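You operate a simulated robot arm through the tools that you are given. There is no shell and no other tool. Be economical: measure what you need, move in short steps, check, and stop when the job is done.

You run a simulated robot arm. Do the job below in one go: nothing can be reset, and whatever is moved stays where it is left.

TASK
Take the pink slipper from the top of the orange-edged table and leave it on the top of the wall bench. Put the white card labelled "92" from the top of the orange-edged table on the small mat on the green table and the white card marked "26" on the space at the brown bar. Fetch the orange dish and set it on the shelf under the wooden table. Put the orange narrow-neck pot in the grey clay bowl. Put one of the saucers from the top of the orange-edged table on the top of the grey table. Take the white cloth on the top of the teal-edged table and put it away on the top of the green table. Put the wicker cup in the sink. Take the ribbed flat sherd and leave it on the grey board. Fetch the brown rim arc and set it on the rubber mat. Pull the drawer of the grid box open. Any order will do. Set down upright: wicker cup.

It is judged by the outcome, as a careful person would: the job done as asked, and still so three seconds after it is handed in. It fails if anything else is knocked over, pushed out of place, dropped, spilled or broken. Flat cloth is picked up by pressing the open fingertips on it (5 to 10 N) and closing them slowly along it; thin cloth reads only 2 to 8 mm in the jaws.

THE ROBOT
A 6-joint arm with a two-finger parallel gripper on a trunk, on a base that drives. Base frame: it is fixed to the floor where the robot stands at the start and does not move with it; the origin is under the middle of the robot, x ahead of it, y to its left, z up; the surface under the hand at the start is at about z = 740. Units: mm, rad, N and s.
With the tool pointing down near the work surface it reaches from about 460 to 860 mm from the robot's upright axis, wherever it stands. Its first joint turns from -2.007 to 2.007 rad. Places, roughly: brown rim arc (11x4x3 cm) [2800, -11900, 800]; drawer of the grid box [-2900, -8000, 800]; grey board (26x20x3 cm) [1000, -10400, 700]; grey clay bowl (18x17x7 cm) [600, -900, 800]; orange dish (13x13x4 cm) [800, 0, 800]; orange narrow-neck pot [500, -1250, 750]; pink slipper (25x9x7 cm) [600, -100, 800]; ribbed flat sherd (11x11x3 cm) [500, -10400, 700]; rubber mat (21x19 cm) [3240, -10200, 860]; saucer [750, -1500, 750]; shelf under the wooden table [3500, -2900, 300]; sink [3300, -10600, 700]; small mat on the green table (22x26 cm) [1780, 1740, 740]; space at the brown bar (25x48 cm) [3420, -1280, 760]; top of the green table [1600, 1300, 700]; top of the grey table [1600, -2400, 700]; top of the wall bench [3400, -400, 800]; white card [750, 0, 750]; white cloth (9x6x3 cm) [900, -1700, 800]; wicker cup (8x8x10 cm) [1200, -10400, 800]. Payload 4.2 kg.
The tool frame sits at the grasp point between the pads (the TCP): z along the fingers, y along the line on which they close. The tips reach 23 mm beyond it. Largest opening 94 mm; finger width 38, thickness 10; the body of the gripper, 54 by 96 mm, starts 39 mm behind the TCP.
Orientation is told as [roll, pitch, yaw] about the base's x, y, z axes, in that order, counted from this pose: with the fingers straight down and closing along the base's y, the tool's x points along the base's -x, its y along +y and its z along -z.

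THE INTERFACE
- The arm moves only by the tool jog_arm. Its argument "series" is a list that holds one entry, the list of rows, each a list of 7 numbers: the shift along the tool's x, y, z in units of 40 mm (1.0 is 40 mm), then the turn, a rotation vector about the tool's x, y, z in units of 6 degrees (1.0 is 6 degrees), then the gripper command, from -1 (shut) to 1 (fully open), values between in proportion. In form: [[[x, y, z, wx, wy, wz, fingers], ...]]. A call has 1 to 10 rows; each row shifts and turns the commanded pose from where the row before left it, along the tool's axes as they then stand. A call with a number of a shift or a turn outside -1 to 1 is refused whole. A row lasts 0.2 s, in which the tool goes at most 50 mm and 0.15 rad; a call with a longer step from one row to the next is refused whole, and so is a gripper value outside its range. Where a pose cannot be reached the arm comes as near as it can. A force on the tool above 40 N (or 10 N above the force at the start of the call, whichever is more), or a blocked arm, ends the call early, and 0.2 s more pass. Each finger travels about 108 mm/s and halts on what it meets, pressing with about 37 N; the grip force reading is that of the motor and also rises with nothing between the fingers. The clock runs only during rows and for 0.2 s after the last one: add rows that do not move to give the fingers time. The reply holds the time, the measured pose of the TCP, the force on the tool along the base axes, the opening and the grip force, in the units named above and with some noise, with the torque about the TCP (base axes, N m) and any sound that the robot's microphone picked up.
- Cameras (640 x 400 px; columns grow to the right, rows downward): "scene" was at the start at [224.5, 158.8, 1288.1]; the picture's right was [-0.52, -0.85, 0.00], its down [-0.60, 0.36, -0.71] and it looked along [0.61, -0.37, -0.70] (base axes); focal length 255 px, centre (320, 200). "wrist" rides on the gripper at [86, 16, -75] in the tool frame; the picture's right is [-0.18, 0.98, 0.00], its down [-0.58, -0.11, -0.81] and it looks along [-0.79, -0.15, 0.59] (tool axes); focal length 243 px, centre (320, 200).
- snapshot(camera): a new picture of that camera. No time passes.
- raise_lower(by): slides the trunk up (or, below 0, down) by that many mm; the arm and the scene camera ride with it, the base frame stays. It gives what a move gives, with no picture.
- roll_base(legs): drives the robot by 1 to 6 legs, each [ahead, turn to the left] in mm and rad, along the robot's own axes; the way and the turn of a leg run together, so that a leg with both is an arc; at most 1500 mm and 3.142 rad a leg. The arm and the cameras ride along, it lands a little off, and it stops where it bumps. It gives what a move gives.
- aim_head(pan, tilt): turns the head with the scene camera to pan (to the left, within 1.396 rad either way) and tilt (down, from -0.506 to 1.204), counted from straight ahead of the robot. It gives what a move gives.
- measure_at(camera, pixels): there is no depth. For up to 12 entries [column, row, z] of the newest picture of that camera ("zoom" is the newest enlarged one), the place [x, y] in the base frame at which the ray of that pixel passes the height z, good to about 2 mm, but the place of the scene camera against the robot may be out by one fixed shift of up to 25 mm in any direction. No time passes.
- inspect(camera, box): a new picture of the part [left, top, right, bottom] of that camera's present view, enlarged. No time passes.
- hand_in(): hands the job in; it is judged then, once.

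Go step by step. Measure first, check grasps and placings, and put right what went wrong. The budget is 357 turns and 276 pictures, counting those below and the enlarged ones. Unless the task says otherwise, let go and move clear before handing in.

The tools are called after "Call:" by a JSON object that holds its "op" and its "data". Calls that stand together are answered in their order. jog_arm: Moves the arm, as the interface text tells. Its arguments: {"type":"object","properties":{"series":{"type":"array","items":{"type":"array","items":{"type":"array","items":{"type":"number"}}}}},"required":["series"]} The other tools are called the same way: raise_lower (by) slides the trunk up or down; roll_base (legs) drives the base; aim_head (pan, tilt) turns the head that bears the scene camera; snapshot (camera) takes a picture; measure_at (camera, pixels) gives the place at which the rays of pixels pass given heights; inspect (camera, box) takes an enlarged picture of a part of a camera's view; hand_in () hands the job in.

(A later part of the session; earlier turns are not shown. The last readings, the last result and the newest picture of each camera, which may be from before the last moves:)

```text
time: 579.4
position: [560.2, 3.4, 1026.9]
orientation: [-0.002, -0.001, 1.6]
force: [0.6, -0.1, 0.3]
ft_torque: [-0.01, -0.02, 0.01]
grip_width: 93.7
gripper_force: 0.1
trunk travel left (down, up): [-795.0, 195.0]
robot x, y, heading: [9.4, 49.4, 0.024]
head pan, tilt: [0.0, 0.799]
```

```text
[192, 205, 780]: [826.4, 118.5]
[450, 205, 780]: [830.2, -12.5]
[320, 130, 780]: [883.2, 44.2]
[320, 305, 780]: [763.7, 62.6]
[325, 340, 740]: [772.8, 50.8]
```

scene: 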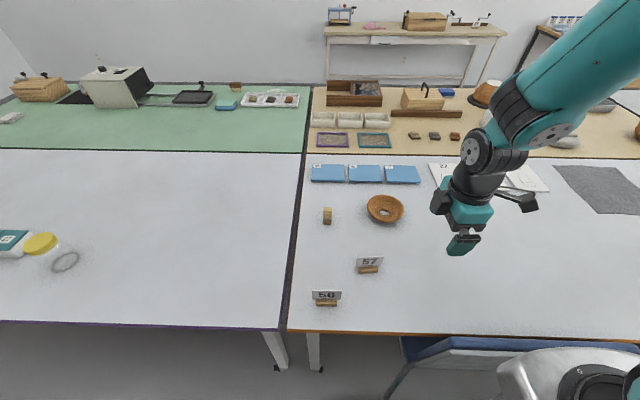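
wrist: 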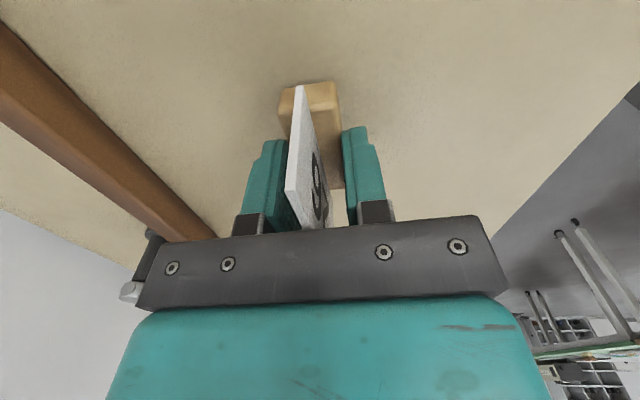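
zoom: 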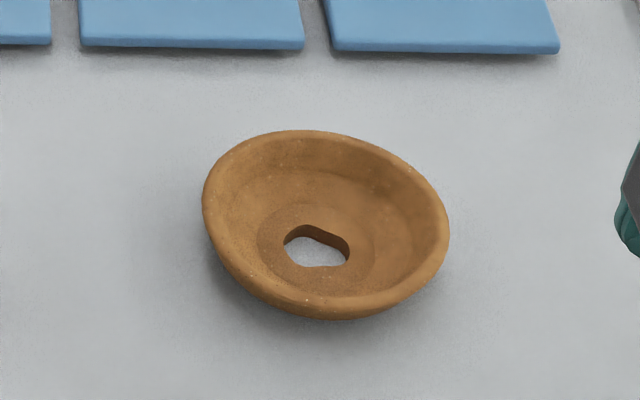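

The wall slopes about 45°, so a 45° tilted grasp on the near rim fits. I move in front of it and tilt the tool.

Call:
{"op": "jog_arm", "data": {"series": [[[-0.2, -0.7, 0.4, 0, 0, 0, 1], [-0.2, -0.7, 0.4, 0, 0, 0, 1], [-0.2, -0.7, 0.4, 0, 0, 0, 1], [-0.2, -0.6, 0.4, 0, 0, 0, 1], [-0.2, -0.5, 0.4, 0, 0, 0, 1], [0, 0, 0, 1, 0, 0, 0], [0, 0, 0, 1, 0, 0, 0], [0, 0, 0, 1, 0, 0, 0], [0, 0, 0, 1, 0, 0, 0], [0, 0, 0, 1, 0, 0, 0]]]}}

Call:
{"op": "jog_arm", "data": {"series": [[[0, 0, 0, 1, 0, 0, 0], [0, 0, 0, 1, 0, 0, 0], [0, 0, 0, 0.5, 0, 0, -0.2], [0, 0, 0, 0, 0, 0, -0.2]]]}}

Call:
{"op": "snapshot", "data": {"camera": "wrist"}}

Call:
{"op": "snapshot", "data": {"camera": "scene"}}

```text
time: 581.5
position: [687.9, 47.7, 947.5]
orientation: [-0.528, -0.001, 1.599]
force: [0.0, -0.4, 0.1]
ft_torque: [-0.01, 0.02, 0.03]
grip_width: 46.8
gripper_force: 0.1
trunk travel left (down, up): [-795.0, 195.0]
robot x, y, heading: [6.4, 51.7, 0.022]
head pan, tilt: [0.0, 0.799]
```

```text
time: 582.5
position: [686.6, 46.4, 946.7]
orientation: [-0.787, -0.004, 1.602]
force: [0.0, 0.1, 0.0]
ft_torque: [0.0, -0.03, 0.01]
grip_width: 37.6
gripper_force: 0.0
trunk travel left (down, up): [-795.0, 195.0]
robot x, y, heading: [7.9, 51.1, 0.021]
head pan, tilt: [0.0, 0.799]
```

```text
186 pictures are left
```

wrist: 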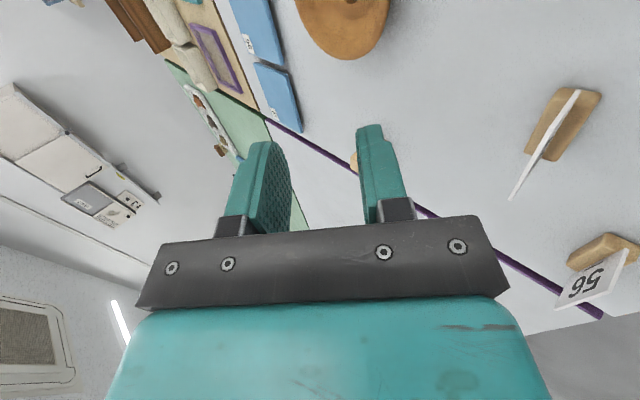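

```text
185 pictures are left
```

scene: 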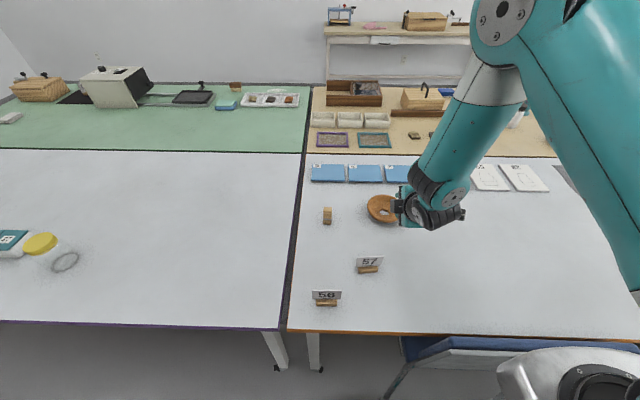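

The tilt works. I move to a pre-grasp point 60 mm short of the near rim and look.

Call:
{"op": "jog_arm", "data": {"series": [[[0, 0.35, 0.77, 0, 0, 0, -0.2], [0, 0.35, 0.77, 0, 0, 0, -0.2], [0, 0.35, 0.77, 0, 0, 0, -0.2], [0, 0.35, 0.77, 0, 0, 0, -0.2], [0, 0, 0, 0, 0, 0, -0.2]]]}}

Call:
{"op": "snapshot", "data": {"camera": "wrist"}}

Call:
{"op": "inspect", "data": {"camera": "scene", "box": [340, 175, 450, 245]}}

```text
time: 583.8
position: [735.6, 45.8, 818.2]
orientation: [-0.784, -0.002, 1.6]
force: [-0.3, 0.5, -0.2]
ft_torque: [0.0, -0.02, 0.0]
grip_width: 37.6
gripper_force: 0.1
trunk travel left (down, up): [-795.0, 195.0]
robot x, y, heading: [7.6, 47.6, 0.019]
head pan, tilt: [0.0, 0.799]
```

```text
184 pictures are left
```

wrist: 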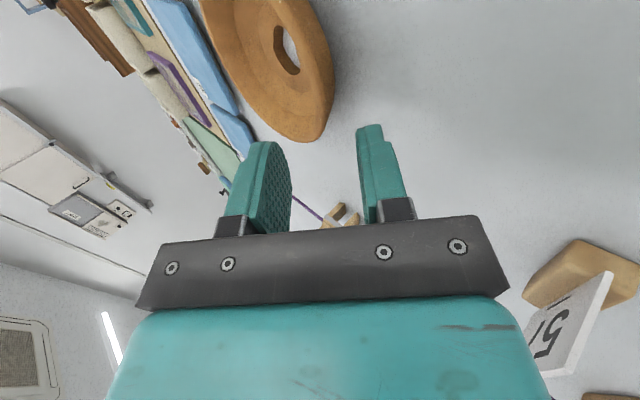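

```text
5.71 times, centred on (395, 210) of scene
```

zoom: 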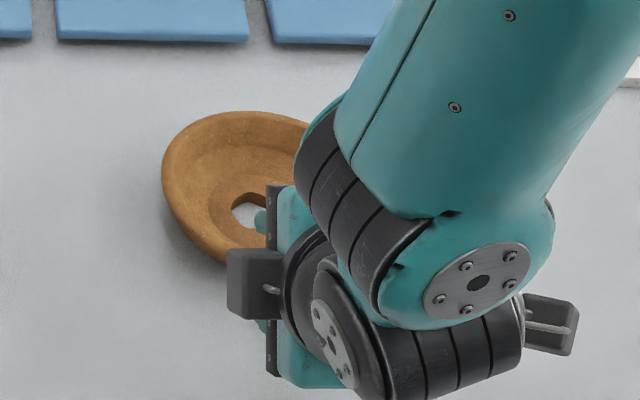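

Call:
{"op": "measure_at", "data": {"camera": "wrist", "pixels": [[334, 70, 780], [332, 40, 780], [328, 105, 780], [302, 142, 780], [334, 70, 775], [287, 50, 745], [334, 70, 785], [320, 0, 780]]}}

```text
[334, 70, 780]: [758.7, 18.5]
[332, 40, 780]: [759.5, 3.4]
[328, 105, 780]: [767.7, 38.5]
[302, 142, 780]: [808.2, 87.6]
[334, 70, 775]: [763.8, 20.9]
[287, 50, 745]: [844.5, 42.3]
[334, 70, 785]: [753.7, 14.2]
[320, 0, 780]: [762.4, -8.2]
```

The tool axis points at the near rim, about (779,45,774). I narrow the opening and advance 35 mm, then look.

Call:
{"op": "jog_arm", "data": {"series": [[[0, 0, 0.3, 0, 0, 0, -0.35], [0, 0, 0.3, 0, 0, 0, -0.35], [0, 0, 0.28, 0, 0, 0, -0.35], [0, 0, 0, 0, 0, 0, -0.35]]]}}

Call:
{"op": "inspect", "data": {"camera": "wrist", "box": [160, 0, 480, 200]}}

```text
time: 584.8
position: [759.4, 48.5, 794.3]
orientation: [-0.787, -0.003, 1.601]
force: [-0.5, -0.1, 1.1]
ft_torque: [0.0, -0.02, 0.02]
grip_width: 30.5
gripper_force: 0.1
trunk travel left (down, up): [-795.0, 195.0]
robot x, y, heading: [9.2, 52.2, 0.025]
head pan, tilt: [0.0, 0.799]
```

```text
2.00 times, centred on (320, 100) of wrist
```

zoom: 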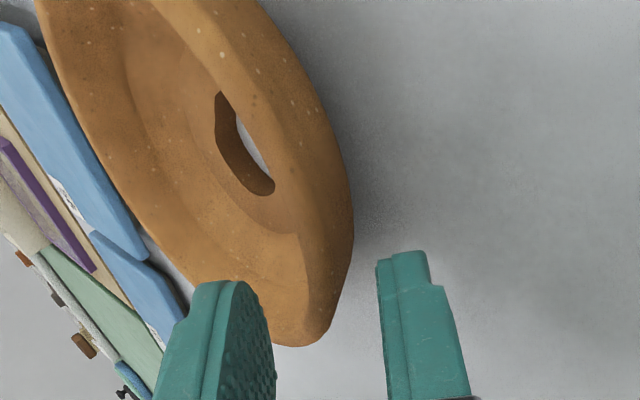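

The near wall lies between the finger lines. I advance another 20 mm.

Call:
{"op": "jog_arm", "data": {"series": [[[0, 0, 0.25, 0, 0, 0, -0.35], [0, 0, 0.2, 0, 0, 0, -0.35], [0, 0, 0, 0, 0, 0, -0.35]]]}}

Call:
{"op": "inspect", "data": {"camera": "wrist", "box": [160, 0, 480, 200]}}

```text
time: 585.5
position: [772.1, 49.6, 782.2]
orientation: [-0.787, -0.001, 1.601]
force: [0.1, 0.1, -0.9]
ft_torque: [-0.02, -0.02, 0.04]
grip_width: 30.6
gripper_force: 0.0
trunk travel left (down, up): [-795.0, 195.0]
robot x, y, heading: [11.9, 50.8, 0.026]
head pan, tilt: [0.0, 0.799]
```

```text
2.00 times, centred on (320, 100) of wrist
```

zoom: 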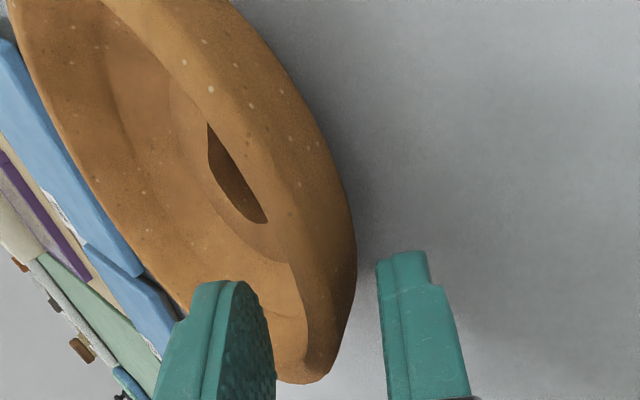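

I check where the dish's far end lies, since the wrist and scene estimates of its centre differ.

Call:
{"op": "measure_at", "data": {"camera": "zoom", "pixels": [[300, 383, 780], [300, 383, 770], [300, 383, 760], [255, 200, 745], [355, 250, 760], [316, 320, 775], [340, 330, 775]]}}

Call:
{"op": "inspect", "data": {"camera": "scene", "box": [340, 175, 450, 245]}}

```text
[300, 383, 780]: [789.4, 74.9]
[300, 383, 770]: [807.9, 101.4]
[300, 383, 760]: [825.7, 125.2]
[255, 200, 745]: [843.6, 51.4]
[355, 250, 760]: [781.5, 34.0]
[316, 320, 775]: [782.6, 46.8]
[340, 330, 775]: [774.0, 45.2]
```

```text
5.71 times, centred on (395, 210) of scene
```

zoom: 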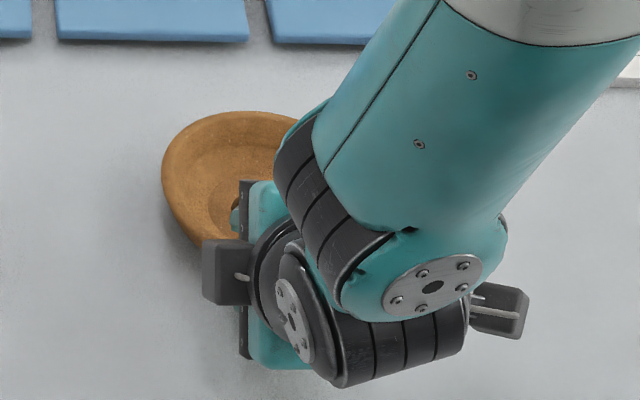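

The rim is at about z=770 and the wall is 7 mm nearer the lower finger. I shift 4 mm that way and close slowly.

Call:
{"op": "jog_arm", "data": {"series": [[[0, 0.1, 0, 0, 0, 0, -0.35], [0, 0, 0.07, 0, 0, 0, -0.35], [0, 0, 0, 0, 0, 0, -0.5], [0, 0, 0, 0, 0, 0, -0.6], [0, 0, 0, 0, 0, 0, -0.7], [0, 0, 0, 0, 0, 0, -0.8], [0, 0, 0, 0, 0, 0, -1], [0, 0, 0, 0, 0, 0, -1]]]}}

Call:
{"op": "inspect", "data": {"camera": "wrist", "box": [160, 0, 480, 200]}}

```text
time: 587.4
position: [772.1, 48.4, 779.5]
orientation: [-0.791, -0.002, 1.597]
force: [4.4, -2.9, 14.6]
ft_torque: [0.27, -0.8, -0.27]
grip_width: 12.4
gripper_force: 36.8
trunk travel left (down, up): [-795.0, 195.0]
robot x, y, heading: [14.9, 52.3, 0.026]
head pan, tilt: [0.0, 0.799]
```

```text
2.00 times, centred on (320, 100) of wrist
```

zoom: 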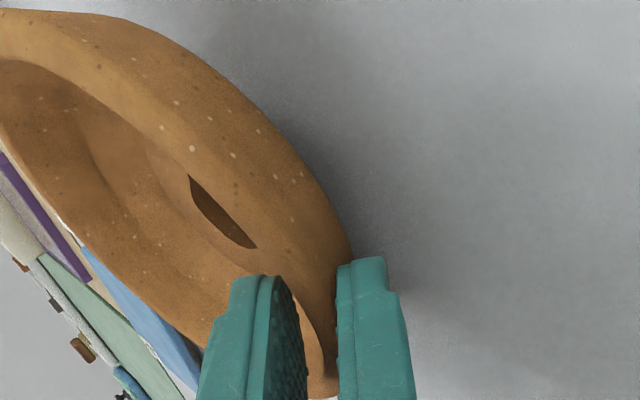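

Gripped on the 12.4 mm wall. I lift straight up and check from the scene camera.

Call:
{"op": "jog_arm", "data": {"series": [[[0, -0.1, -0.1, 0, 0, 0, -1], [0, -0.3, -0.3, 0, 0, 0, -1], [0, -0.6, -0.6, 0, 0, 0, -1], [0, -0.7, -0.7, 0, 0, 0, -1], [0, -0.7, -0.7, 0, 0, 0, -1], [0, -0.7, -0.7, 0, 0, 0, -1], [0, -0.7, -0.7, 0, 0, 0, -1], [0, -0.7, -0.7, 0, 0, 0, -1]]]}}

Call:
{"op": "snapshot", "data": {"camera": "wrist"}}

Call:
{"op": "inspect", "data": {"camera": "scene", "box": [320, 100, 480, 220]}}

```text
time: 589.1
position: [770.9, 49.6, 1030.5]
orientation: [-0.785, -0.002, 1.599]
force: [0.2, 0.9, -2.2]
ft_torque: [0.0, 0.12, 0.01]
grip_width: 11.0
gripper_force: 36.8
trunk travel left (down, up): [-795.0, 195.0]
robot x, y, heading: [13.5, 49.7, 0.025]
head pan, tilt: [0.0, 0.799]
```

```text
178 pictures are left
```

wrist: 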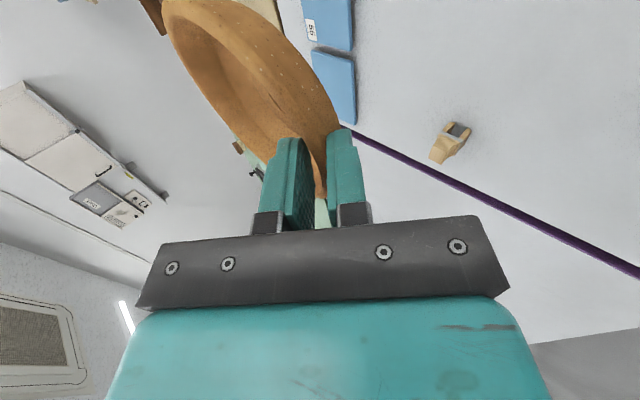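

```text
3.33 times, centred on (400, 160) of scene
```

zoom: 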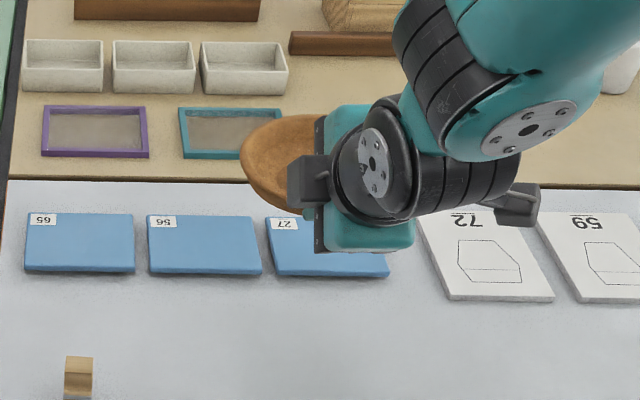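

The dish is held firmly, somewhat tilted in the fingers. I retract and drive round the right end to the wooden table.

Call:
{"op": "jog_arm", "data": {"series": [[[0, 0.6, -0.6, 0, 0, 0, -1], [0, 0.6, -0.6, 0, 0, 0, -1], [0, 0.6, -0.6, 0, 0, 0, -1], [0, 0.6, -0.6, 0, 0, 0, -1], [0, 0, 0, 0, 0, 0, -1]]]}}

Call:
{"op": "roll_base", "data": {"legs": [[-170, 0], [0, -1.596], [1280, 0], [1280, 0], [1270, 0], [0, 1.571]]}}

Call:
{"op": "roll_base", "data": {"legs": [[1400, 0], [1450, 0], [0, 1.571]]}}

```text
time: 590.4
position: [635.3, 45.7, 1030.6]
orientation: [-0.786, -0.001, 1.601]
force: [-0.4, 0.6, -1.8]
ft_torque: [0.02, 0.09, 0.03]
grip_width: 10.9
gripper_force: 36.9
trunk travel left (down, up): [-795.0, 195.0]
robot x, y, heading: [10.1, 47.4, 0.023]
head pan, tilt: [0.0, 0.799]
```

```text
time: 617.5
position: [526.7, -3793.9, 1031.2]
orientation: [-0.789, -0.002, 1.573]
force: [-0.4, 0.0, -1.8]
ft_torque: [-0.02, 0.14, 0.01]
grip_width: 10.9
gripper_force: 36.6
trunk travel left (down, up): [-795.0, 195.0]
robot x, y, heading: [-98.6, -3774.0, -0.005]
head pan, tilt: [0.0, 0.799]
```

```text
time: 635.1
position: [2791.4, -3160.4, 1032.0]
orientation: [-0.788, -0.003, 3.126]
force: [-0.2, 0.0, -2.6]
ft_torque: [-0.14, -0.01, 0.0]
grip_width: 10.9
gripper_force: 36.8
trunk travel left (down, up): [-795.0, 195.0]
robot x, y, heading: [2760.8, -3788.5, 1.549]
head pan, tilt: [0.0, 0.799]
```

Call:
{"op": "roll_base", "data": {"legs": [[0, 0.09], [880, 0], [0, -1.64]]}}

Call:
{"op": "aim_head", "data": {"pan": 0.0, "tilt": 0.8}}

Call:
{"op": "snapshot", "data": {"camera": "scene"}}

```text
time: 644.2
position: [3334.1, -2919.4, 1032.0]
orientation: [-0.786, -0.002, 1.56]
force: [-0.6, -0.5, -2.1]
ft_torque: [-0.01, 0.12, 0.02]
grip_width: 10.5
gripper_force: 36.9
trunk travel left (down, up): [-795.0, 195.0]
robot x, y, heading: [2707.9, -2891.8, -0.016]
head pan, tilt: [0.0, 0.799]
```

```text
time: 644.9
position: [3333.2, -2919.2, 1032.7]
orientation: [-0.785, -0.001, 1.56]
force: [0.7, 0.3, -2.1]
ft_torque: [0.0, 0.14, -0.02]
grip_width: 10.5
gripper_force: 36.6
trunk travel left (down, up): [-795.0, 195.0]
robot x, y, heading: [2708.0, -2894.9, -0.014]
head pan, tilt: [0.0, 0.799]
```

```text
176 pictures are left
```

scene: 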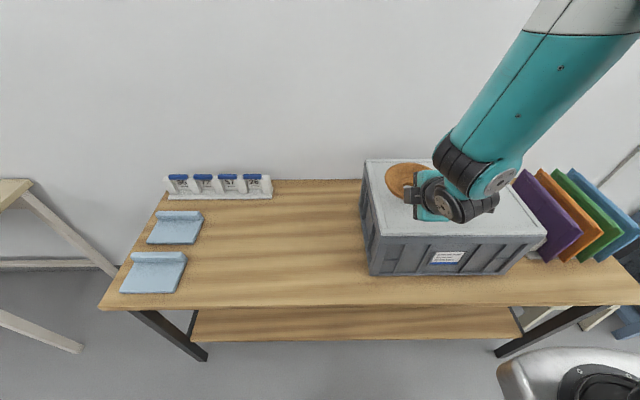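

The shelf shows as the strip at rows 308–340. I measure its front edge and the tabletop.

Call:
{"op": "measure_at", "data": {"camera": "scene", "pixels": [[350, 340, 300], [350, 340, 250], [350, 340, 350], [350, 306, 750], [350, 306, 800], [198, 360, 0], [505, 355, 0], [100, 308, 750], [190, 338, 300], [525, 335, 300]]}}

```text
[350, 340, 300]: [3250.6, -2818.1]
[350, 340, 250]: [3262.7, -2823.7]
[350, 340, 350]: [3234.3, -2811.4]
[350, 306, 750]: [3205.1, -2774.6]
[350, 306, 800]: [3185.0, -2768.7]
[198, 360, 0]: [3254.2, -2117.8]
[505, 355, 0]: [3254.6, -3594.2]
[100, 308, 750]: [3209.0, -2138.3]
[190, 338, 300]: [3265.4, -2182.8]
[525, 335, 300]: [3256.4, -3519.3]
```

Shelf front edge is near x≈3262. I back off 320 mm, lower the trunk and look.

Call:
{"op": "roll_base", "data": {"legs": [[-320, 0]]}}

Call:
{"op": "raise_lower", "data": {"by": -600}}

Call:
{"op": "aim_head", "data": {"pan": 0.0, "tilt": 0.4}}

Call:
{"op": "snapshot", "data": {"camera": "scene"}}

Call:
{"op": "snapshot", "data": {"camera": "wrist"}}

```text
time: 647.0
position: [3012.6, -2914.0, 1031.3]
orientation: [-0.786, -0.001, 1.563]
force: [0.1, 0.1, -1.5]
ft_torque: [-0.01, 0.15, 0.01]
grip_width: 10.5
gripper_force: 36.9
trunk travel left (down, up): [-795.0, 195.0]
robot x, y, heading: [2384.8, -2885.8, -0.011]
head pan, tilt: [0.0, 0.799]
```

```text
refused: -600 is not a number from -400 to 400
```

```text
time: 647.9
position: [3011.4, -2913.1, 1031.6]
orientation: [-0.786, 0.0, 1.564]
force: [-0.1, -1.2, -1.2]
ft_torque: [0.04, 0.1, 0.0]
grip_width: 10.6
gripper_force: 36.9
trunk travel left (down, up): [-795.0, 195.0]
robot x, y, heading: [2385.7, -2884.6, -0.009]
head pan, tilt: [0.0, 0.4]
```

```text
175 pictures are left
```

scene: 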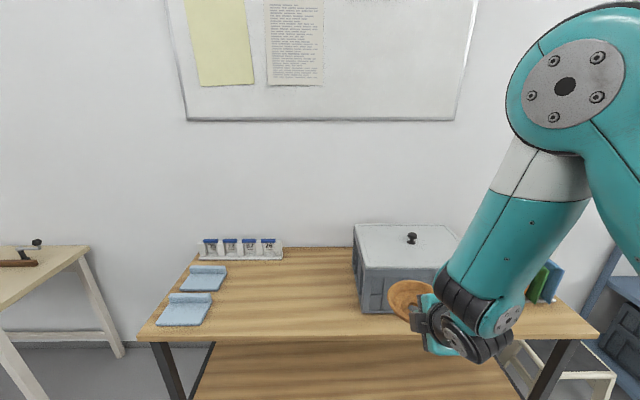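

```text
174 pictures are left
```

wrist: 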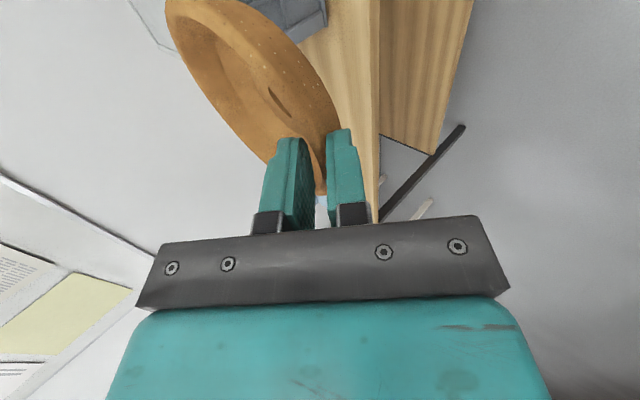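

The trunk moves at most 400 mm at a time. I lower 400, then check.

Call:
{"op": "raise_lower", "data": {"by": -400}}

Call:
{"op": "raise_lower", "data": {"by": -220}}

Call:
{"op": "snapshot", "data": {"camera": "scene"}}

Call:
{"op": "snapshot", "data": {"camera": "wrist"}}

```text
time: 651.7
position: [3012.7, -2915.2, 631.9]
orientation: [-0.786, -0.001, 1.564]
force: [-0.2, 0.2, -3.1]
ft_torque: [0.04, 0.12, 0.0]
grip_width: 10.6
gripper_force: 36.8
trunk travel left (down, up): [-395.0, 595.0]
robot x, y, heading: [2387.7, -2885.9, -0.011]
head pan, tilt: [0.0, 0.4]
```

```text
time: 654.0
position: [3011.9, -2914.6, 412.2]
orientation: [-0.785, -0.002, 1.562]
force: [-1.3, -0.4, -2.0]
ft_torque: [0.01, 0.14, -0.01]
grip_width: 10.7
gripper_force: 37.2
trunk travel left (down, up): [-175.0, 815.0]
robot x, y, heading: [2386.2, -2890.1, -0.013]
head pan, tilt: [0.0, 0.4]
```

```text
173 pictures are left
```

scene: 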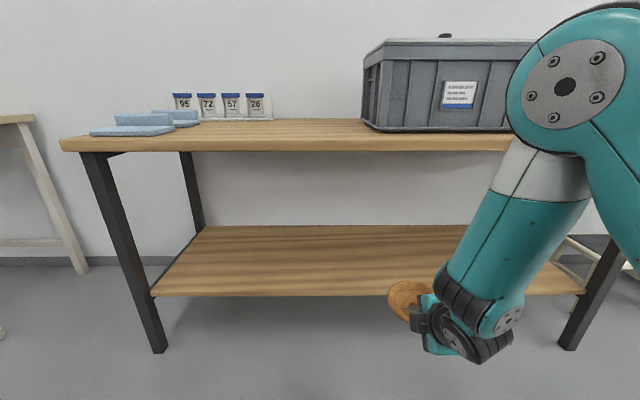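

```text
172 pictures are left
```

wrist: 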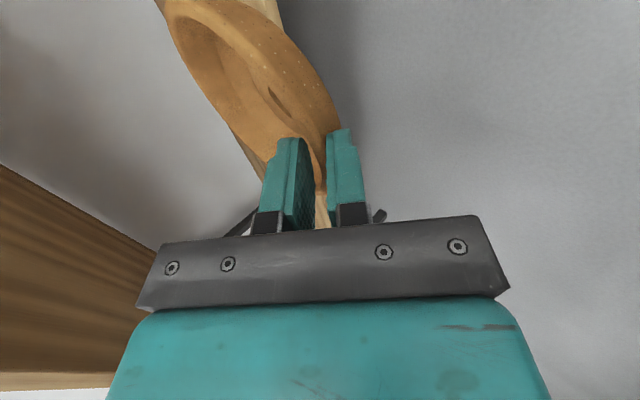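

I can see the shelf (front edge at row 293). I work out its height from its known front edge x.

Call:
{"op": "measure_at", "data": {"camera": "scene", "pixels": [[300, 293, 260], [300, 293, 280], [300, 293, 300], [300, 293, 320], [300, 228, 300], [160, 352, 0], [570, 348, 0], [300, 150, 720], [300, 140, 745], [405, 293, 400]]}}

Call:
{"op": "inspect", "data": {"camera": "scene", "box": [360, 230, 540, 370]}}

```text
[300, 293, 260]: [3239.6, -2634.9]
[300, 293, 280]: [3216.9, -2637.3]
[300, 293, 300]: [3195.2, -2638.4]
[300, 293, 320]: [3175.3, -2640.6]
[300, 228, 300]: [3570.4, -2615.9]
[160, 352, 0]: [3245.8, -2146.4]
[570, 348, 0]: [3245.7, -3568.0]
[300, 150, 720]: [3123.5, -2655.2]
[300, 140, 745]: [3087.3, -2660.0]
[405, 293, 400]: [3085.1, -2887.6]
```

```text
2.86 times, centred on (450, 300) of scene
```

zoom: 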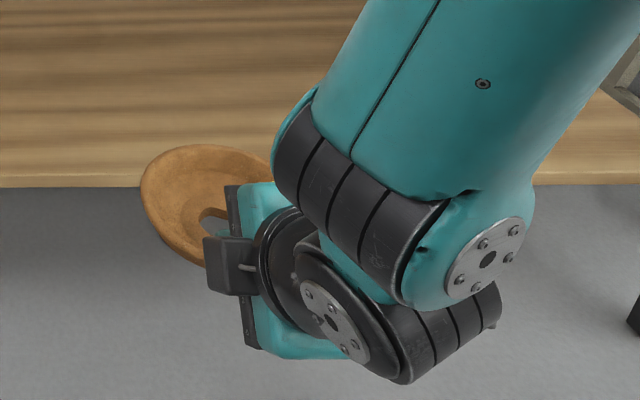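

The shelf top is at about z≈250. I drive in 200 mm and check clearances.

Call:
{"op": "roll_base", "data": {"legs": [[200, 0]]}}

Call:
{"op": "snapshot", "data": {"camera": "scene"}}

Call:
{"op": "aim_head", "data": {"pan": -0.7, "tilt": 0.1}}

Call:
{"op": "snapshot", "data": {"camera": "scene"}}

```text
time: 655.6
position: [3212.7, -2914.8, 412.4]
orientation: [-0.786, -0.003, 1.566]
force: [0.0, 0.0, -1.2]
ft_torque: [-0.04, 0.12, 0.02]
grip_width: 10.7
gripper_force: 37.0
trunk travel left (down, up): [-175.0, 815.0]
robot x, y, heading: [2582.8, -2892.8, -0.014]
head pan, tilt: [0.0, 0.4]
```

```text
170 pictures are left
```

scene: 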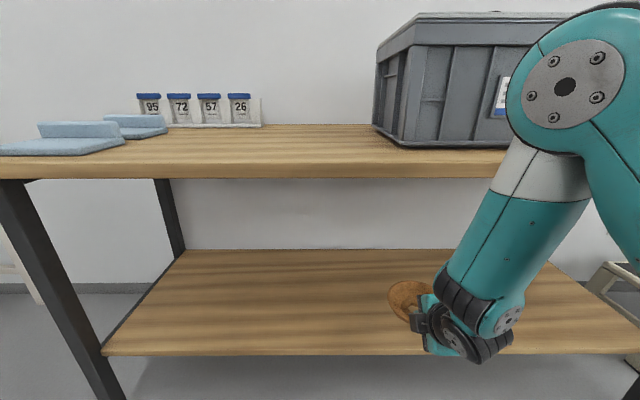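

```text
time: 656.7
position: [3213.4, -2914.3, 411.5]
orientation: [-0.786, -0.003, 1.566]
force: [0.3, -0.5, -1.8]
ft_torque: [0.02, 0.11, -0.02]
grip_width: 10.6
gripper_force: 37.5
trunk travel left (down, up): [-175.0, 815.0]
robot x, y, heading: [2587.5, -2891.9, -0.01]
head pan, tilt: [-0.7, 0.099]
```

```text
169 pictures are left
```

scene: 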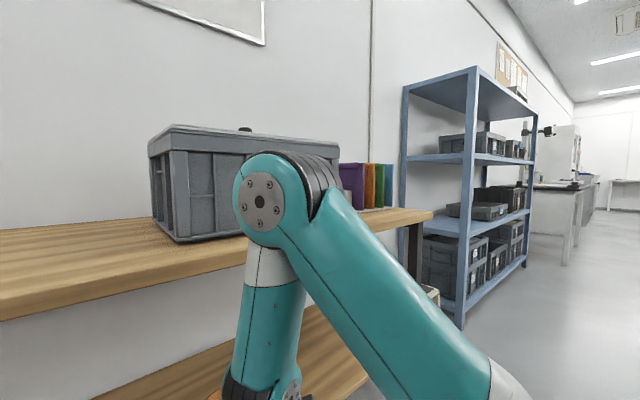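

Elbow and forearm stay outside the tabletop edge. I drive 85 mm more and look again before lowering.

Call:
{"op": "roll_base", "data": {"legs": [[90, 0]]}}

Call:
{"op": "snapshot", "data": {"camera": "scene"}}

Call:
{"op": "snapshot", "data": {"camera": "wrist"}}

```text
time: 657.8
position: [3304.4, -2915.3, 410.2]
orientation: [-0.786, -0.002, 1.568]
force: [-0.5, -0.6, -2.0]
ft_torque: [0.0, 0.09, -0.04]
grip_width: 10.4
gripper_force: 36.6
trunk travel left (down, up): [-175.0, 815.0]
robot x, y, heading: [2677.9, -2889.8, -0.008]
head pan, tilt: [-0.7, 0.099]
```

```text
168 pictures are left
```

scene: 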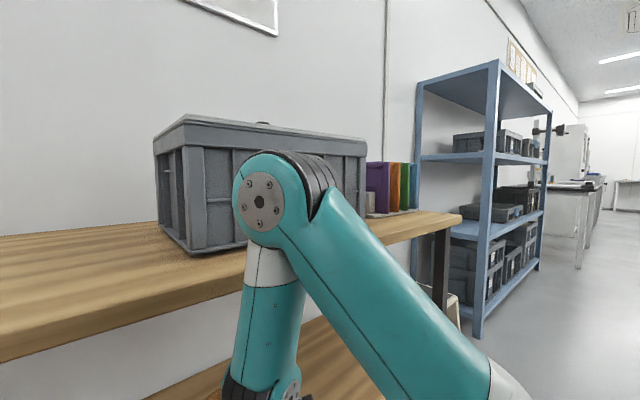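

```text
167 pictures are left
```

wrist: 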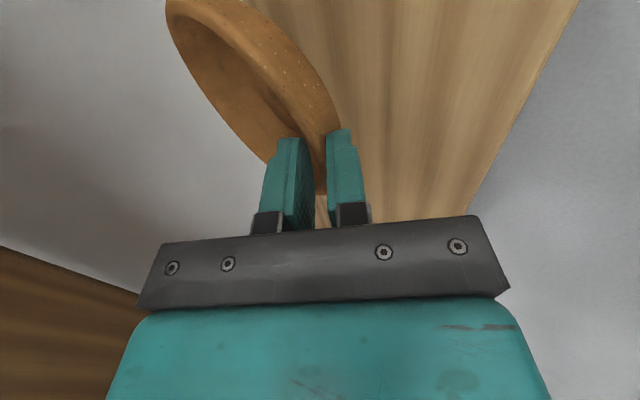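

Call:
{"op": "measure_at", "data": {"camera": "wrist", "pixels": [[540, 75, 250], [500, 150, 250], [540, 75, 230], [540, 75, 270], [500, 150, 270], [540, 75, 300]]}}

```text
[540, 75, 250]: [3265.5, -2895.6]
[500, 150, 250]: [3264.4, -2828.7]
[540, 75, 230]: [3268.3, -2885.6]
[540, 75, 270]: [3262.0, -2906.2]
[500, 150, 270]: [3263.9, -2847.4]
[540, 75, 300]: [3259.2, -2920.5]
```

The shelf edge is at x≈3264, so the dish will be well inside. I lower to z≈320.

Call:
{"op": "jog_arm", "data": {"series": [[[0, 0.5, 0.5, 0, 0, 0, -1], [0, 0.5, 0.5, 0, 0, 0, -1], [0, 0.4, 0.4, 0, 0, 0, -1], [0, 0.2, 0.2, 0, 0, 0, -1], [0, 0, 0, 0, 0, 0, -1]]]}}

Call:
{"op": "aim_head", "data": {"pan": 0.0, "tilt": 0.5}}

Call:
{"op": "inspect", "data": {"camera": "scene", "box": [300, 200, 540, 400]}}

Call:
{"op": "snapshot", "data": {"camera": "wrist"}}

```text
time: 659.2
position: [3328.9, -2902.7, 352.0]
orientation: [-0.858, -0.029, 1.568]
force: [-0.1, 1.0, -2.6]
ft_torque: [-0.01, 0.1, -0.01]
grip_width: 10.8
gripper_force: 37.2
trunk travel left (down, up): [-175.0, 815.0]
robot x, y, heading: [2678.5, -2889.2, -0.004]
head pan, tilt: [-0.7, 0.099]
stopped in row 5: the arm was blocked; the commanded pose is now the measured one
```

```text
time: 660.3
position: [3327.8, -2899.9, 347.2]
orientation: [-0.848, -0.026, 1.577]
force: [-0.6, 0.0, -1.9]
ft_torque: [0.02, 0.14, 0.01]
grip_width: 10.8
gripper_force: 37.4
trunk travel left (down, up): [-175.0, 815.0]
robot x, y, heading: [2677.6, -2889.6, 0.002]
head pan, tilt: [0.0, 0.499]
```

```text
2.00 times, centred on (420, 300) of scene
```

zoom: 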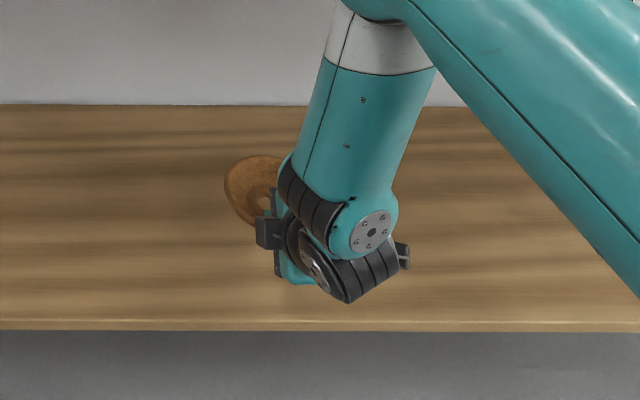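

```text
165 pictures are left
```

wrist: 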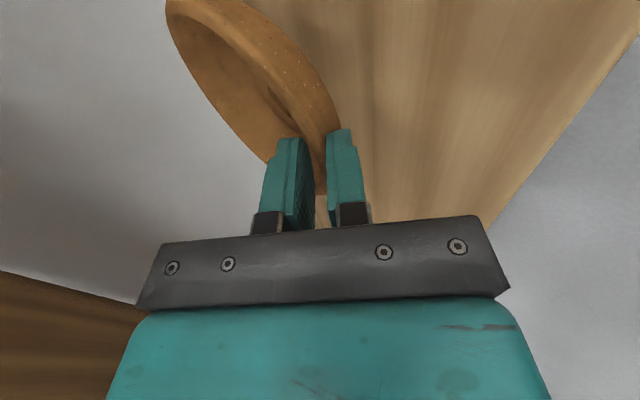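

The arm itself was blocked, probably the forearm at the tabletop edge. I back off 45 mm and inspect above.

Call:
{"op": "roll_base", "data": {"legs": [[-45, 0]]}}

Call:
{"op": "aim_head", "data": {"pan": -0.35, "tilt": 0.3}}

Call:
{"op": "snapshot", "data": {"camera": "scene"}}

```text
time: 661.0
position: [3322.1, -2843.5, 275.5]
orientation: [-0.759, -0.05, 1.66]
force: [-124.6, -13.5, 275.4]
ft_torque: [-3.5, -5.44, -4.24]
grip_width: 0.0
gripper_force: 36.1
trunk travel left (down, up): [-175.0, 815.0]
robot x, y, heading: [2632.0, -2885.8, 0.2]
head pan, tilt: [0.0, 0.499]
stopped in leg 1: the robot was blocked; the commanded pose is now the measured one
```

```text
time: 661.8
position: [3322.2, -2846.3, 277.1]
orientation: [-0.795, -0.1, 1.639]
force: [-68.2, 108.8, 204.0]
ft_torque: [-0.52, -0.65, 0.26]
grip_width: 0.0
gripper_force: 36.5
trunk travel left (down, up): [-175.0, 815.0]
robot x, y, heading: [2620.3, -2865.9, 0.284]
head pan, tilt: [-0.351, 0.3]
```

```text
164 pictures are left
```

scene: 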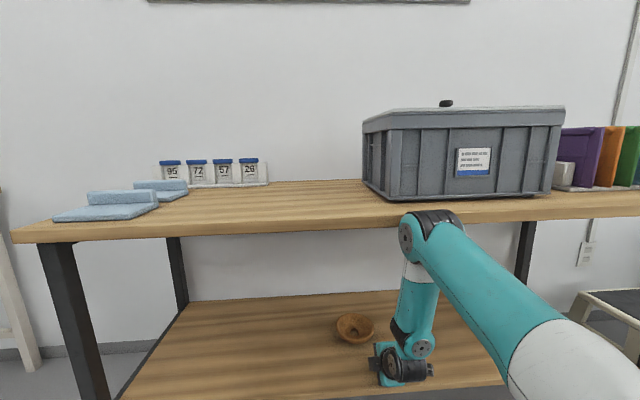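

The dish has come free and sits upright on the shelf at (355,328), but the hand is pressing the shelf hard. I relieve the force by moving up and back a little.

Call:
{"op": "jog_arm", "data": {"series": [[[0, -0.15, -0.2, 0, 0, 0, -1], [0, -0.15, -0.2, 0, 0, 0, -1], [0, 0, 0, 0, 0, 0, -1]]]}}

Call:
{"op": "inspect", "data": {"camera": "scene", "box": [310, 190, 490, 400]}}

```text
time: 662.2
position: [3324.6, -2845.9, 277.4]
orientation: [-0.804, -0.055, 1.653]
force: [86.9, 25.4, 91.0]
ft_torque: [-1.0, -2.99, 1.57]
grip_width: 0.0
gripper_force: 36.9
trunk travel left (down, up): [-175.0, 815.0]
robot x, y, heading: [2606.8, -2849.9, 0.241]
head pan, tilt: [-0.351, 0.3]
stopped in row 1: the arm was blocked; the commanded pose is now the measured one
```

```text
1.90 times, centred on (400, 295) of scene
```

zoom: 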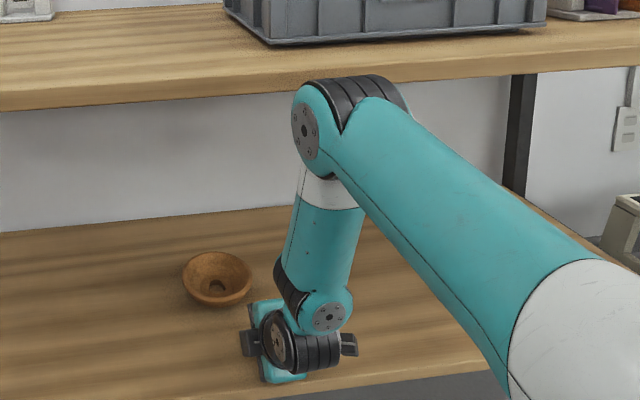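

Call:
{"op": "measure_at", "data": {"camera": "zoom", "pixels": [[200, 85, 650], [200, 110, 650], [200, 85, 680], [200, 85, 620], [350, 78, 700], [350, 78, 650], [350, 78, 600], [300, 130, 600], [300, 130, 550], [215, 300, 240]]}}

Call:
{"op": "snapshot", "data": {"camera": "wrist"}}

```text
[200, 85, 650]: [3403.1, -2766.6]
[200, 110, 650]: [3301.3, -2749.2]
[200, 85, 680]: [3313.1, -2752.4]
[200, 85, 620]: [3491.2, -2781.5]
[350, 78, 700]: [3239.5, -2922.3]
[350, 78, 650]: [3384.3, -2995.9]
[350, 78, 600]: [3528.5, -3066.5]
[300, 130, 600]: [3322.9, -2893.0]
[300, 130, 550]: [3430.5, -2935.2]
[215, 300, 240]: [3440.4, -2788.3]
```

```text
162 pictures are left
```

wrist: 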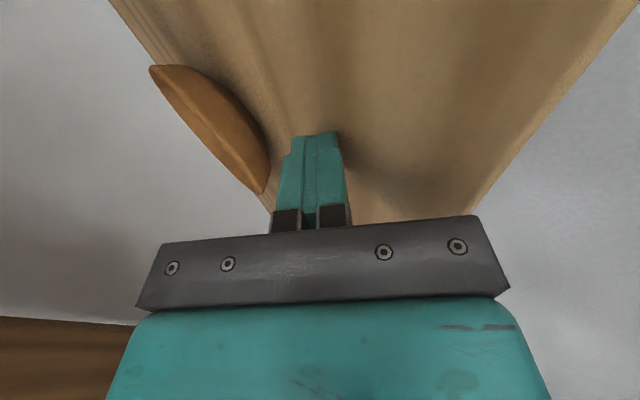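

The forearm leans on the tabletop's front edge while the fingers press the shelf. I raise the trunk 40 mm to unload both.

Call:
{"op": "raise_lower", "data": {"by": 40}}

Call:
{"op": "snapshot", "data": {"camera": "scene"}}

```text
time: 662.4
position: [3317.5, -2846.0, 274.4]
orientation: [-1.034, 0.011, 1.642]
force: [41.5, 16.2, 154.4]
ft_torque: [1.73, -2.79, -1.84]
grip_width: 0.0
gripper_force: 37.1
trunk travel left (down, up): [-176.0, 814.0]
robot x, y, heading: [2512.4, -2846.3, 0.283]
head pan, tilt: [-0.351, 0.3]
stopped: the force on the tool passed its limit at 181 N (the readings are from after the stop); the commanded pose is now the measured one
```

```text
161 pictures are left
```

scene: 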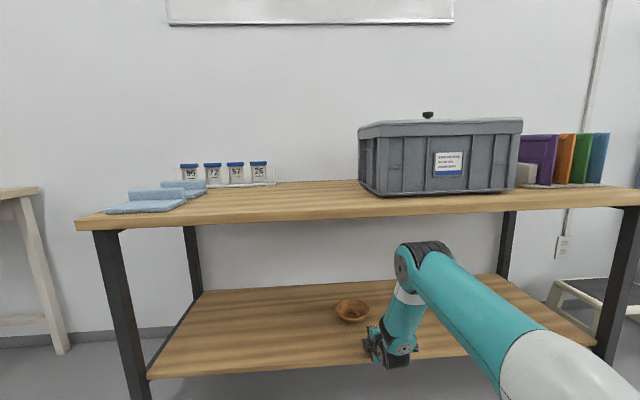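

The base has slid back and the elbow is now clear of the tabletop. I try again to lift the hand off the shelf.

Call:
{"op": "jog_arm", "data": {"series": [[[0, -0.26, -0.16, 0, 0, 0, -1], [0, -0.26, -0.16, 0, 0, 0, -1]]]}}

Call:
{"op": "snapshot", "data": {"camera": "scene"}}

```text
time: 662.7
position: [3305.8, -2856.4, 267.1]
orientation: [-1.458, 0.009, 1.614]
force: [-123.4, 50.4, 145.5]
ft_torque: [5.05, -2.65, -9.86]
grip_width: 0.0
gripper_force: 36.8
trunk travel left (down, up): [-176.0, 814.0]
robot x, y, heading: [2469.7, -2844.3, 0.287]
head pan, tilt: [-0.351, 0.3]
stopped in row 1: the arm was blocked; the commanded pose is now the measured one
```

```text
160 pictures are left
```

scene: 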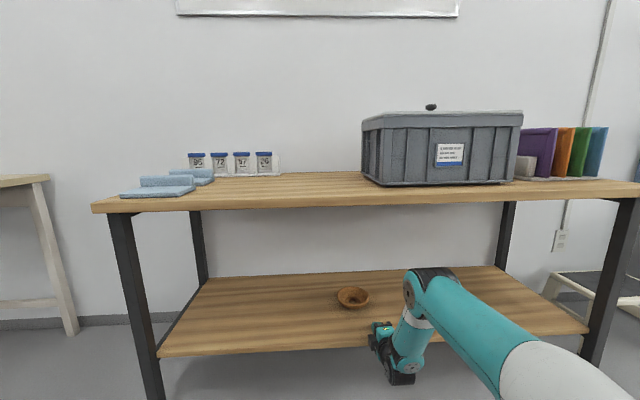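

The arm is settling. I let some time pass with a small head move and read again.

Call:
{"op": "aim_head", "data": {"pan": -0.3, "tilt": 0.5}}

Call:
{"op": "snapshot", "data": {"camera": "scene"}}

Call:
{"op": "snapshot", "data": {"camera": "wrist"}}

```text
time: 663.5
position: [3306.6, -2857.9, 268.0]
orientation: [-1.409, 0.04, 1.617]
force: [-94.1, -75.2, 164.8]
ft_torque: [2.49, -0.31, -1.57]
grip_width: 0.0
gripper_force: 36.9
trunk travel left (down, up): [-176.0, 814.0]
robot x, y, heading: [2471.2, -2843.6, 0.276]
head pan, tilt: [-0.3, 0.499]
```

```text
159 pictures are left
```

scene: 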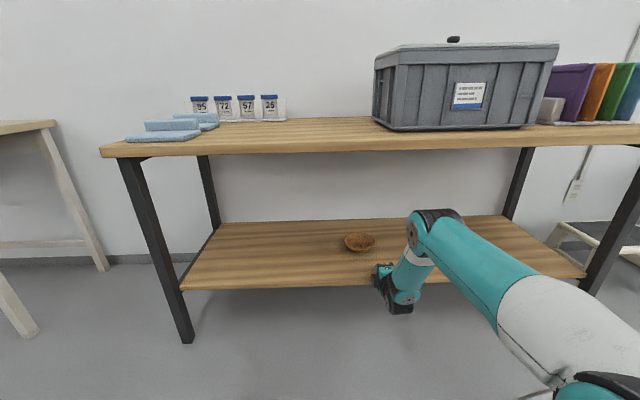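

```text
158 pictures are left
```

wrist: 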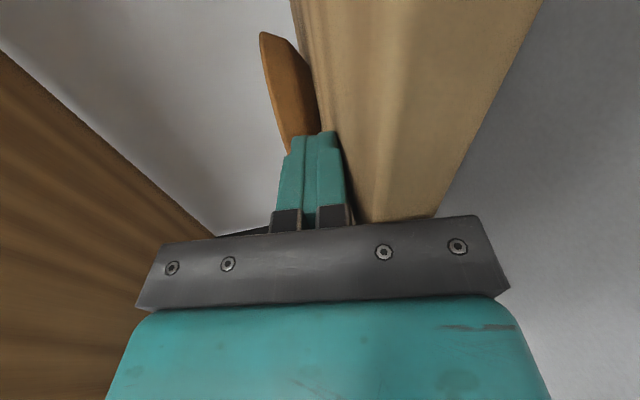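

The tool now lies nearly flat at the shelf's front edge, clear of the dish. I back the base straight off.

Call:
{"op": "roll_base", "data": {"legs": [[-150, 0]]}}

Call:
{"op": "snapshot", "data": {"camera": "scene"}}

```text
time: 664.2
position: [3293.5, -2854.6, 275.3]
orientation: [-1.834, 0.077, 1.63]
force: [-43.0, -39.0, 192.2]
ft_torque: [5.69, 7.91, -2.71]
grip_width: 0.0
gripper_force: 37.0
trunk travel left (down, up): [-176.0, 814.0]
robot x, y, heading: [2450.2, -2854.6, 0.231]
head pan, tilt: [-0.3, 0.499]
stopped in leg 1: the robot was blocked; the commanded pose is now the measured one
```

```text
157 pictures are left
```

scene: 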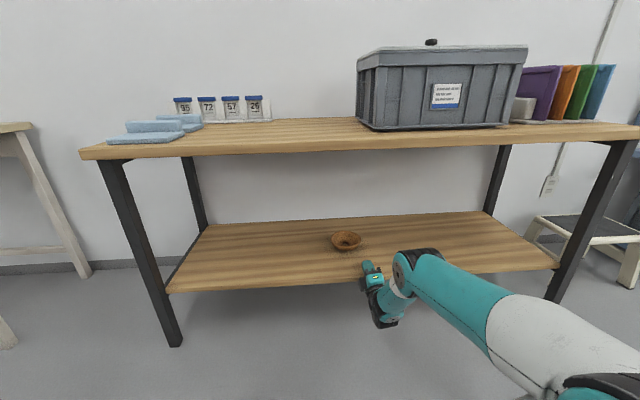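

The hand is resting on the shelf's front edge with the fingers pointing up. The way up is free, so I jog up in small steps.

Call:
{"op": "jog_arm", "data": {"series": [[[0, -0.25, 0.05, 0, 0, 0, -1], [0, -0.25, 0.05, 0, 0, 0, -1], [0, -0.25, 0.05, 0, 0, 0, -1]]]}}

Call:
{"op": "snapshot", "data": {"camera": "scene"}}

```text
time: 664.5
position: [3281.1, -2850.8, 278.1]
orientation: [-2.059, 0.095, 1.618]
force: [-20.6, -76.9, 179.5]
ft_torque: [1.31, 3.3, 1.57]
grip_width: 0.2
gripper_force: 37.6
trunk travel left (down, up): [-176.0, 814.0]
robot x, y, heading: [2451.5, -2852.8, 0.225]
head pan, tilt: [-0.3, 0.499]
stopped in row 1: the force on the tool passed its limit at 230 N (the readings are from after the stop); the commanded pose is now the measured one
```

```text
156 pictures are left
```

scene: 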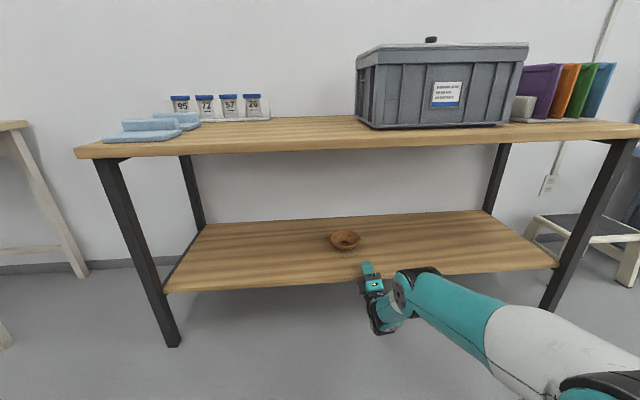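

The gripper body rests on the shelf's front corner, so pulling straight back should free it. I jog back in −x.

Call:
{"op": "jog_arm", "data": {"series": [[[0, -0.2, -0.3, 0, 0, 0, -1], [0, -0.2, -0.3, 0, 0, 0, -1], [0, -0.2, -0.3, 0, 0, 0, -1]]]}}

Call:
{"op": "roll_base", "data": {"legs": [[-100, 0]]}}

Call:
{"op": "snapshot", "data": {"camera": "scene"}}

```text
time: 664.8
position: [3254.3, -2838.9, 254.9]
orientation: [-2.236, 0.106, 1.634]
force: [-33.3, -28.7, 179.2]
ft_torque: [4.41, -4.25, 0.1]
grip_width: 0.0
gripper_force: 35.6
trunk travel left (down, up): [-176.0, 814.0]
robot x, y, heading: [2454.9, -2855.4, 0.23]
head pan, tilt: [-0.3, 0.499]
stopped in row 1: the arm was blocked; the commanded pose is now the measured one
```

```text
time: 665.5
position: [3249.4, -2837.7, 248.9]
orientation: [-2.473, 0.1, 1.632]
force: [-45.5, -15.2, 50.0]
ft_torque: [1.09, -1.07, 0.66]
grip_width: 0.2
gripper_force: 36.9
trunk travel left (down, up): [-176.0, 814.0]
robot x, y, heading: [2446.0, -2855.8, 0.225]
head pan, tilt: [-0.3, 0.499]
stopped in leg 1: the robot was blocked; the commanded pose is now the measured one
```

```text
155 pictures are left
```

scene: 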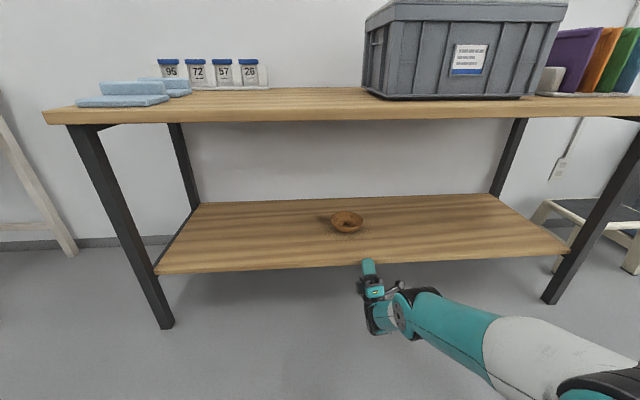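

Force is down to 50 N and the TCP is now in front of the shelf edge. I continue backing.

Call:
{"op": "roll_base", "data": {"legs": [[-150, 0]]}}

Call:
{"op": "snapshot", "data": {"camera": "scene"}}

```text
time: 666.9
position: [3105.2, -2872.4, 243.3]
orientation: [-2.444, 0.1, 1.632]
force: [-0.6, -0.2, -0.2]
ft_torque: [-0.03, 0.0, -0.03]
grip_width: 0.1
gripper_force: 37.3
trunk travel left (down, up): [-176.0, 814.0]
robot x, y, heading: [2298.2, -2888.7, 0.223]
head pan, tilt: [-0.3, 0.499]
```

```text
154 pictures are left
```

scene: 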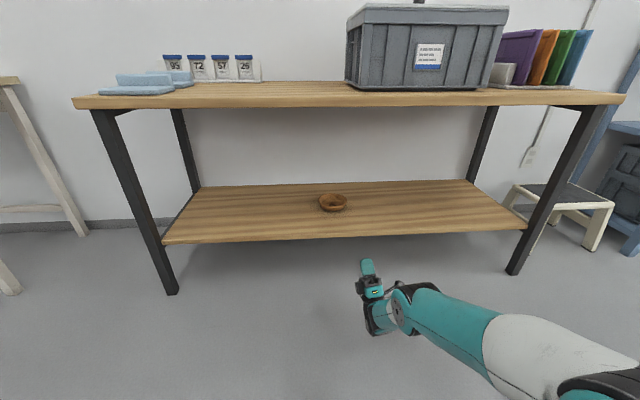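

Free, and no force. The dish stands on the shelf at (333,203). I check it in close-up and raise the trunk.

Call:
{"op": "inspect", "data": {"camera": "scene", "box": [290, 170, 380, 230]}}

Call:
{"op": "raise_lower", "data": {"by": 400}}

Call:
{"op": "raise_lower", "data": {"by": 220}}

Call:
{"op": "snapshot", "data": {"camera": "scene"}}

```text
6.67 times, centred on (335, 200) of scene
```

zoom: 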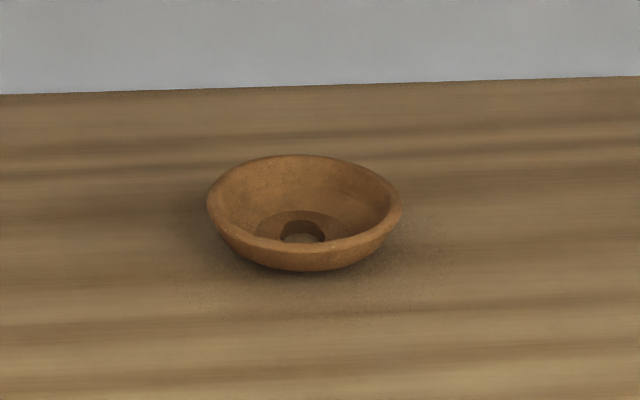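

```text
time: 670.7
position: [3107.5, -2872.7, 646.9]
orientation: [-2.458, 0.1, 1.631]
force: [0.5, 0.4, -0.6]
ft_torque: [-0.01, -0.01, 0.03]
grip_width: 0.0
gripper_force: 36.7
trunk travel left (down, up): [-576.0, 414.0]
robot x, y, heading: [2297.5, -2891.6, 0.216]
head pan, tilt: [-0.3, 0.499]
```

```text
time: 673.0
position: [3109.2, -2872.0, 865.3]
orientation: [-2.451, 0.099, 1.632]
force: [-0.4, -0.6, -0.8]
ft_torque: [-0.02, 0.01, -0.03]
grip_width: 0.0
gripper_force: 37.0
trunk travel left (down, up): [-796.0, 194.0]
robot x, y, heading: [2299.1, -2890.3, 0.214]
head pan, tilt: [-0.3, 0.499]
```

```text
152 pictures are left
```

scene: 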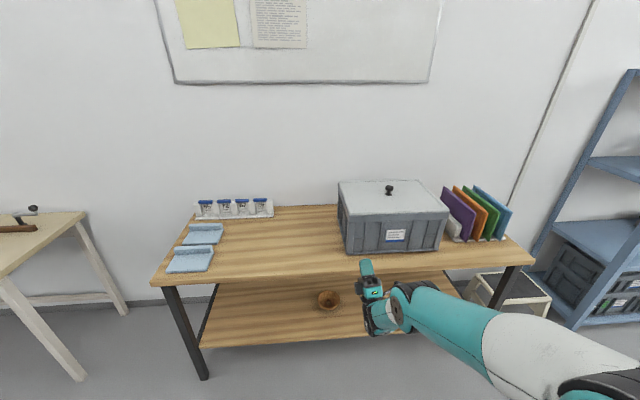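

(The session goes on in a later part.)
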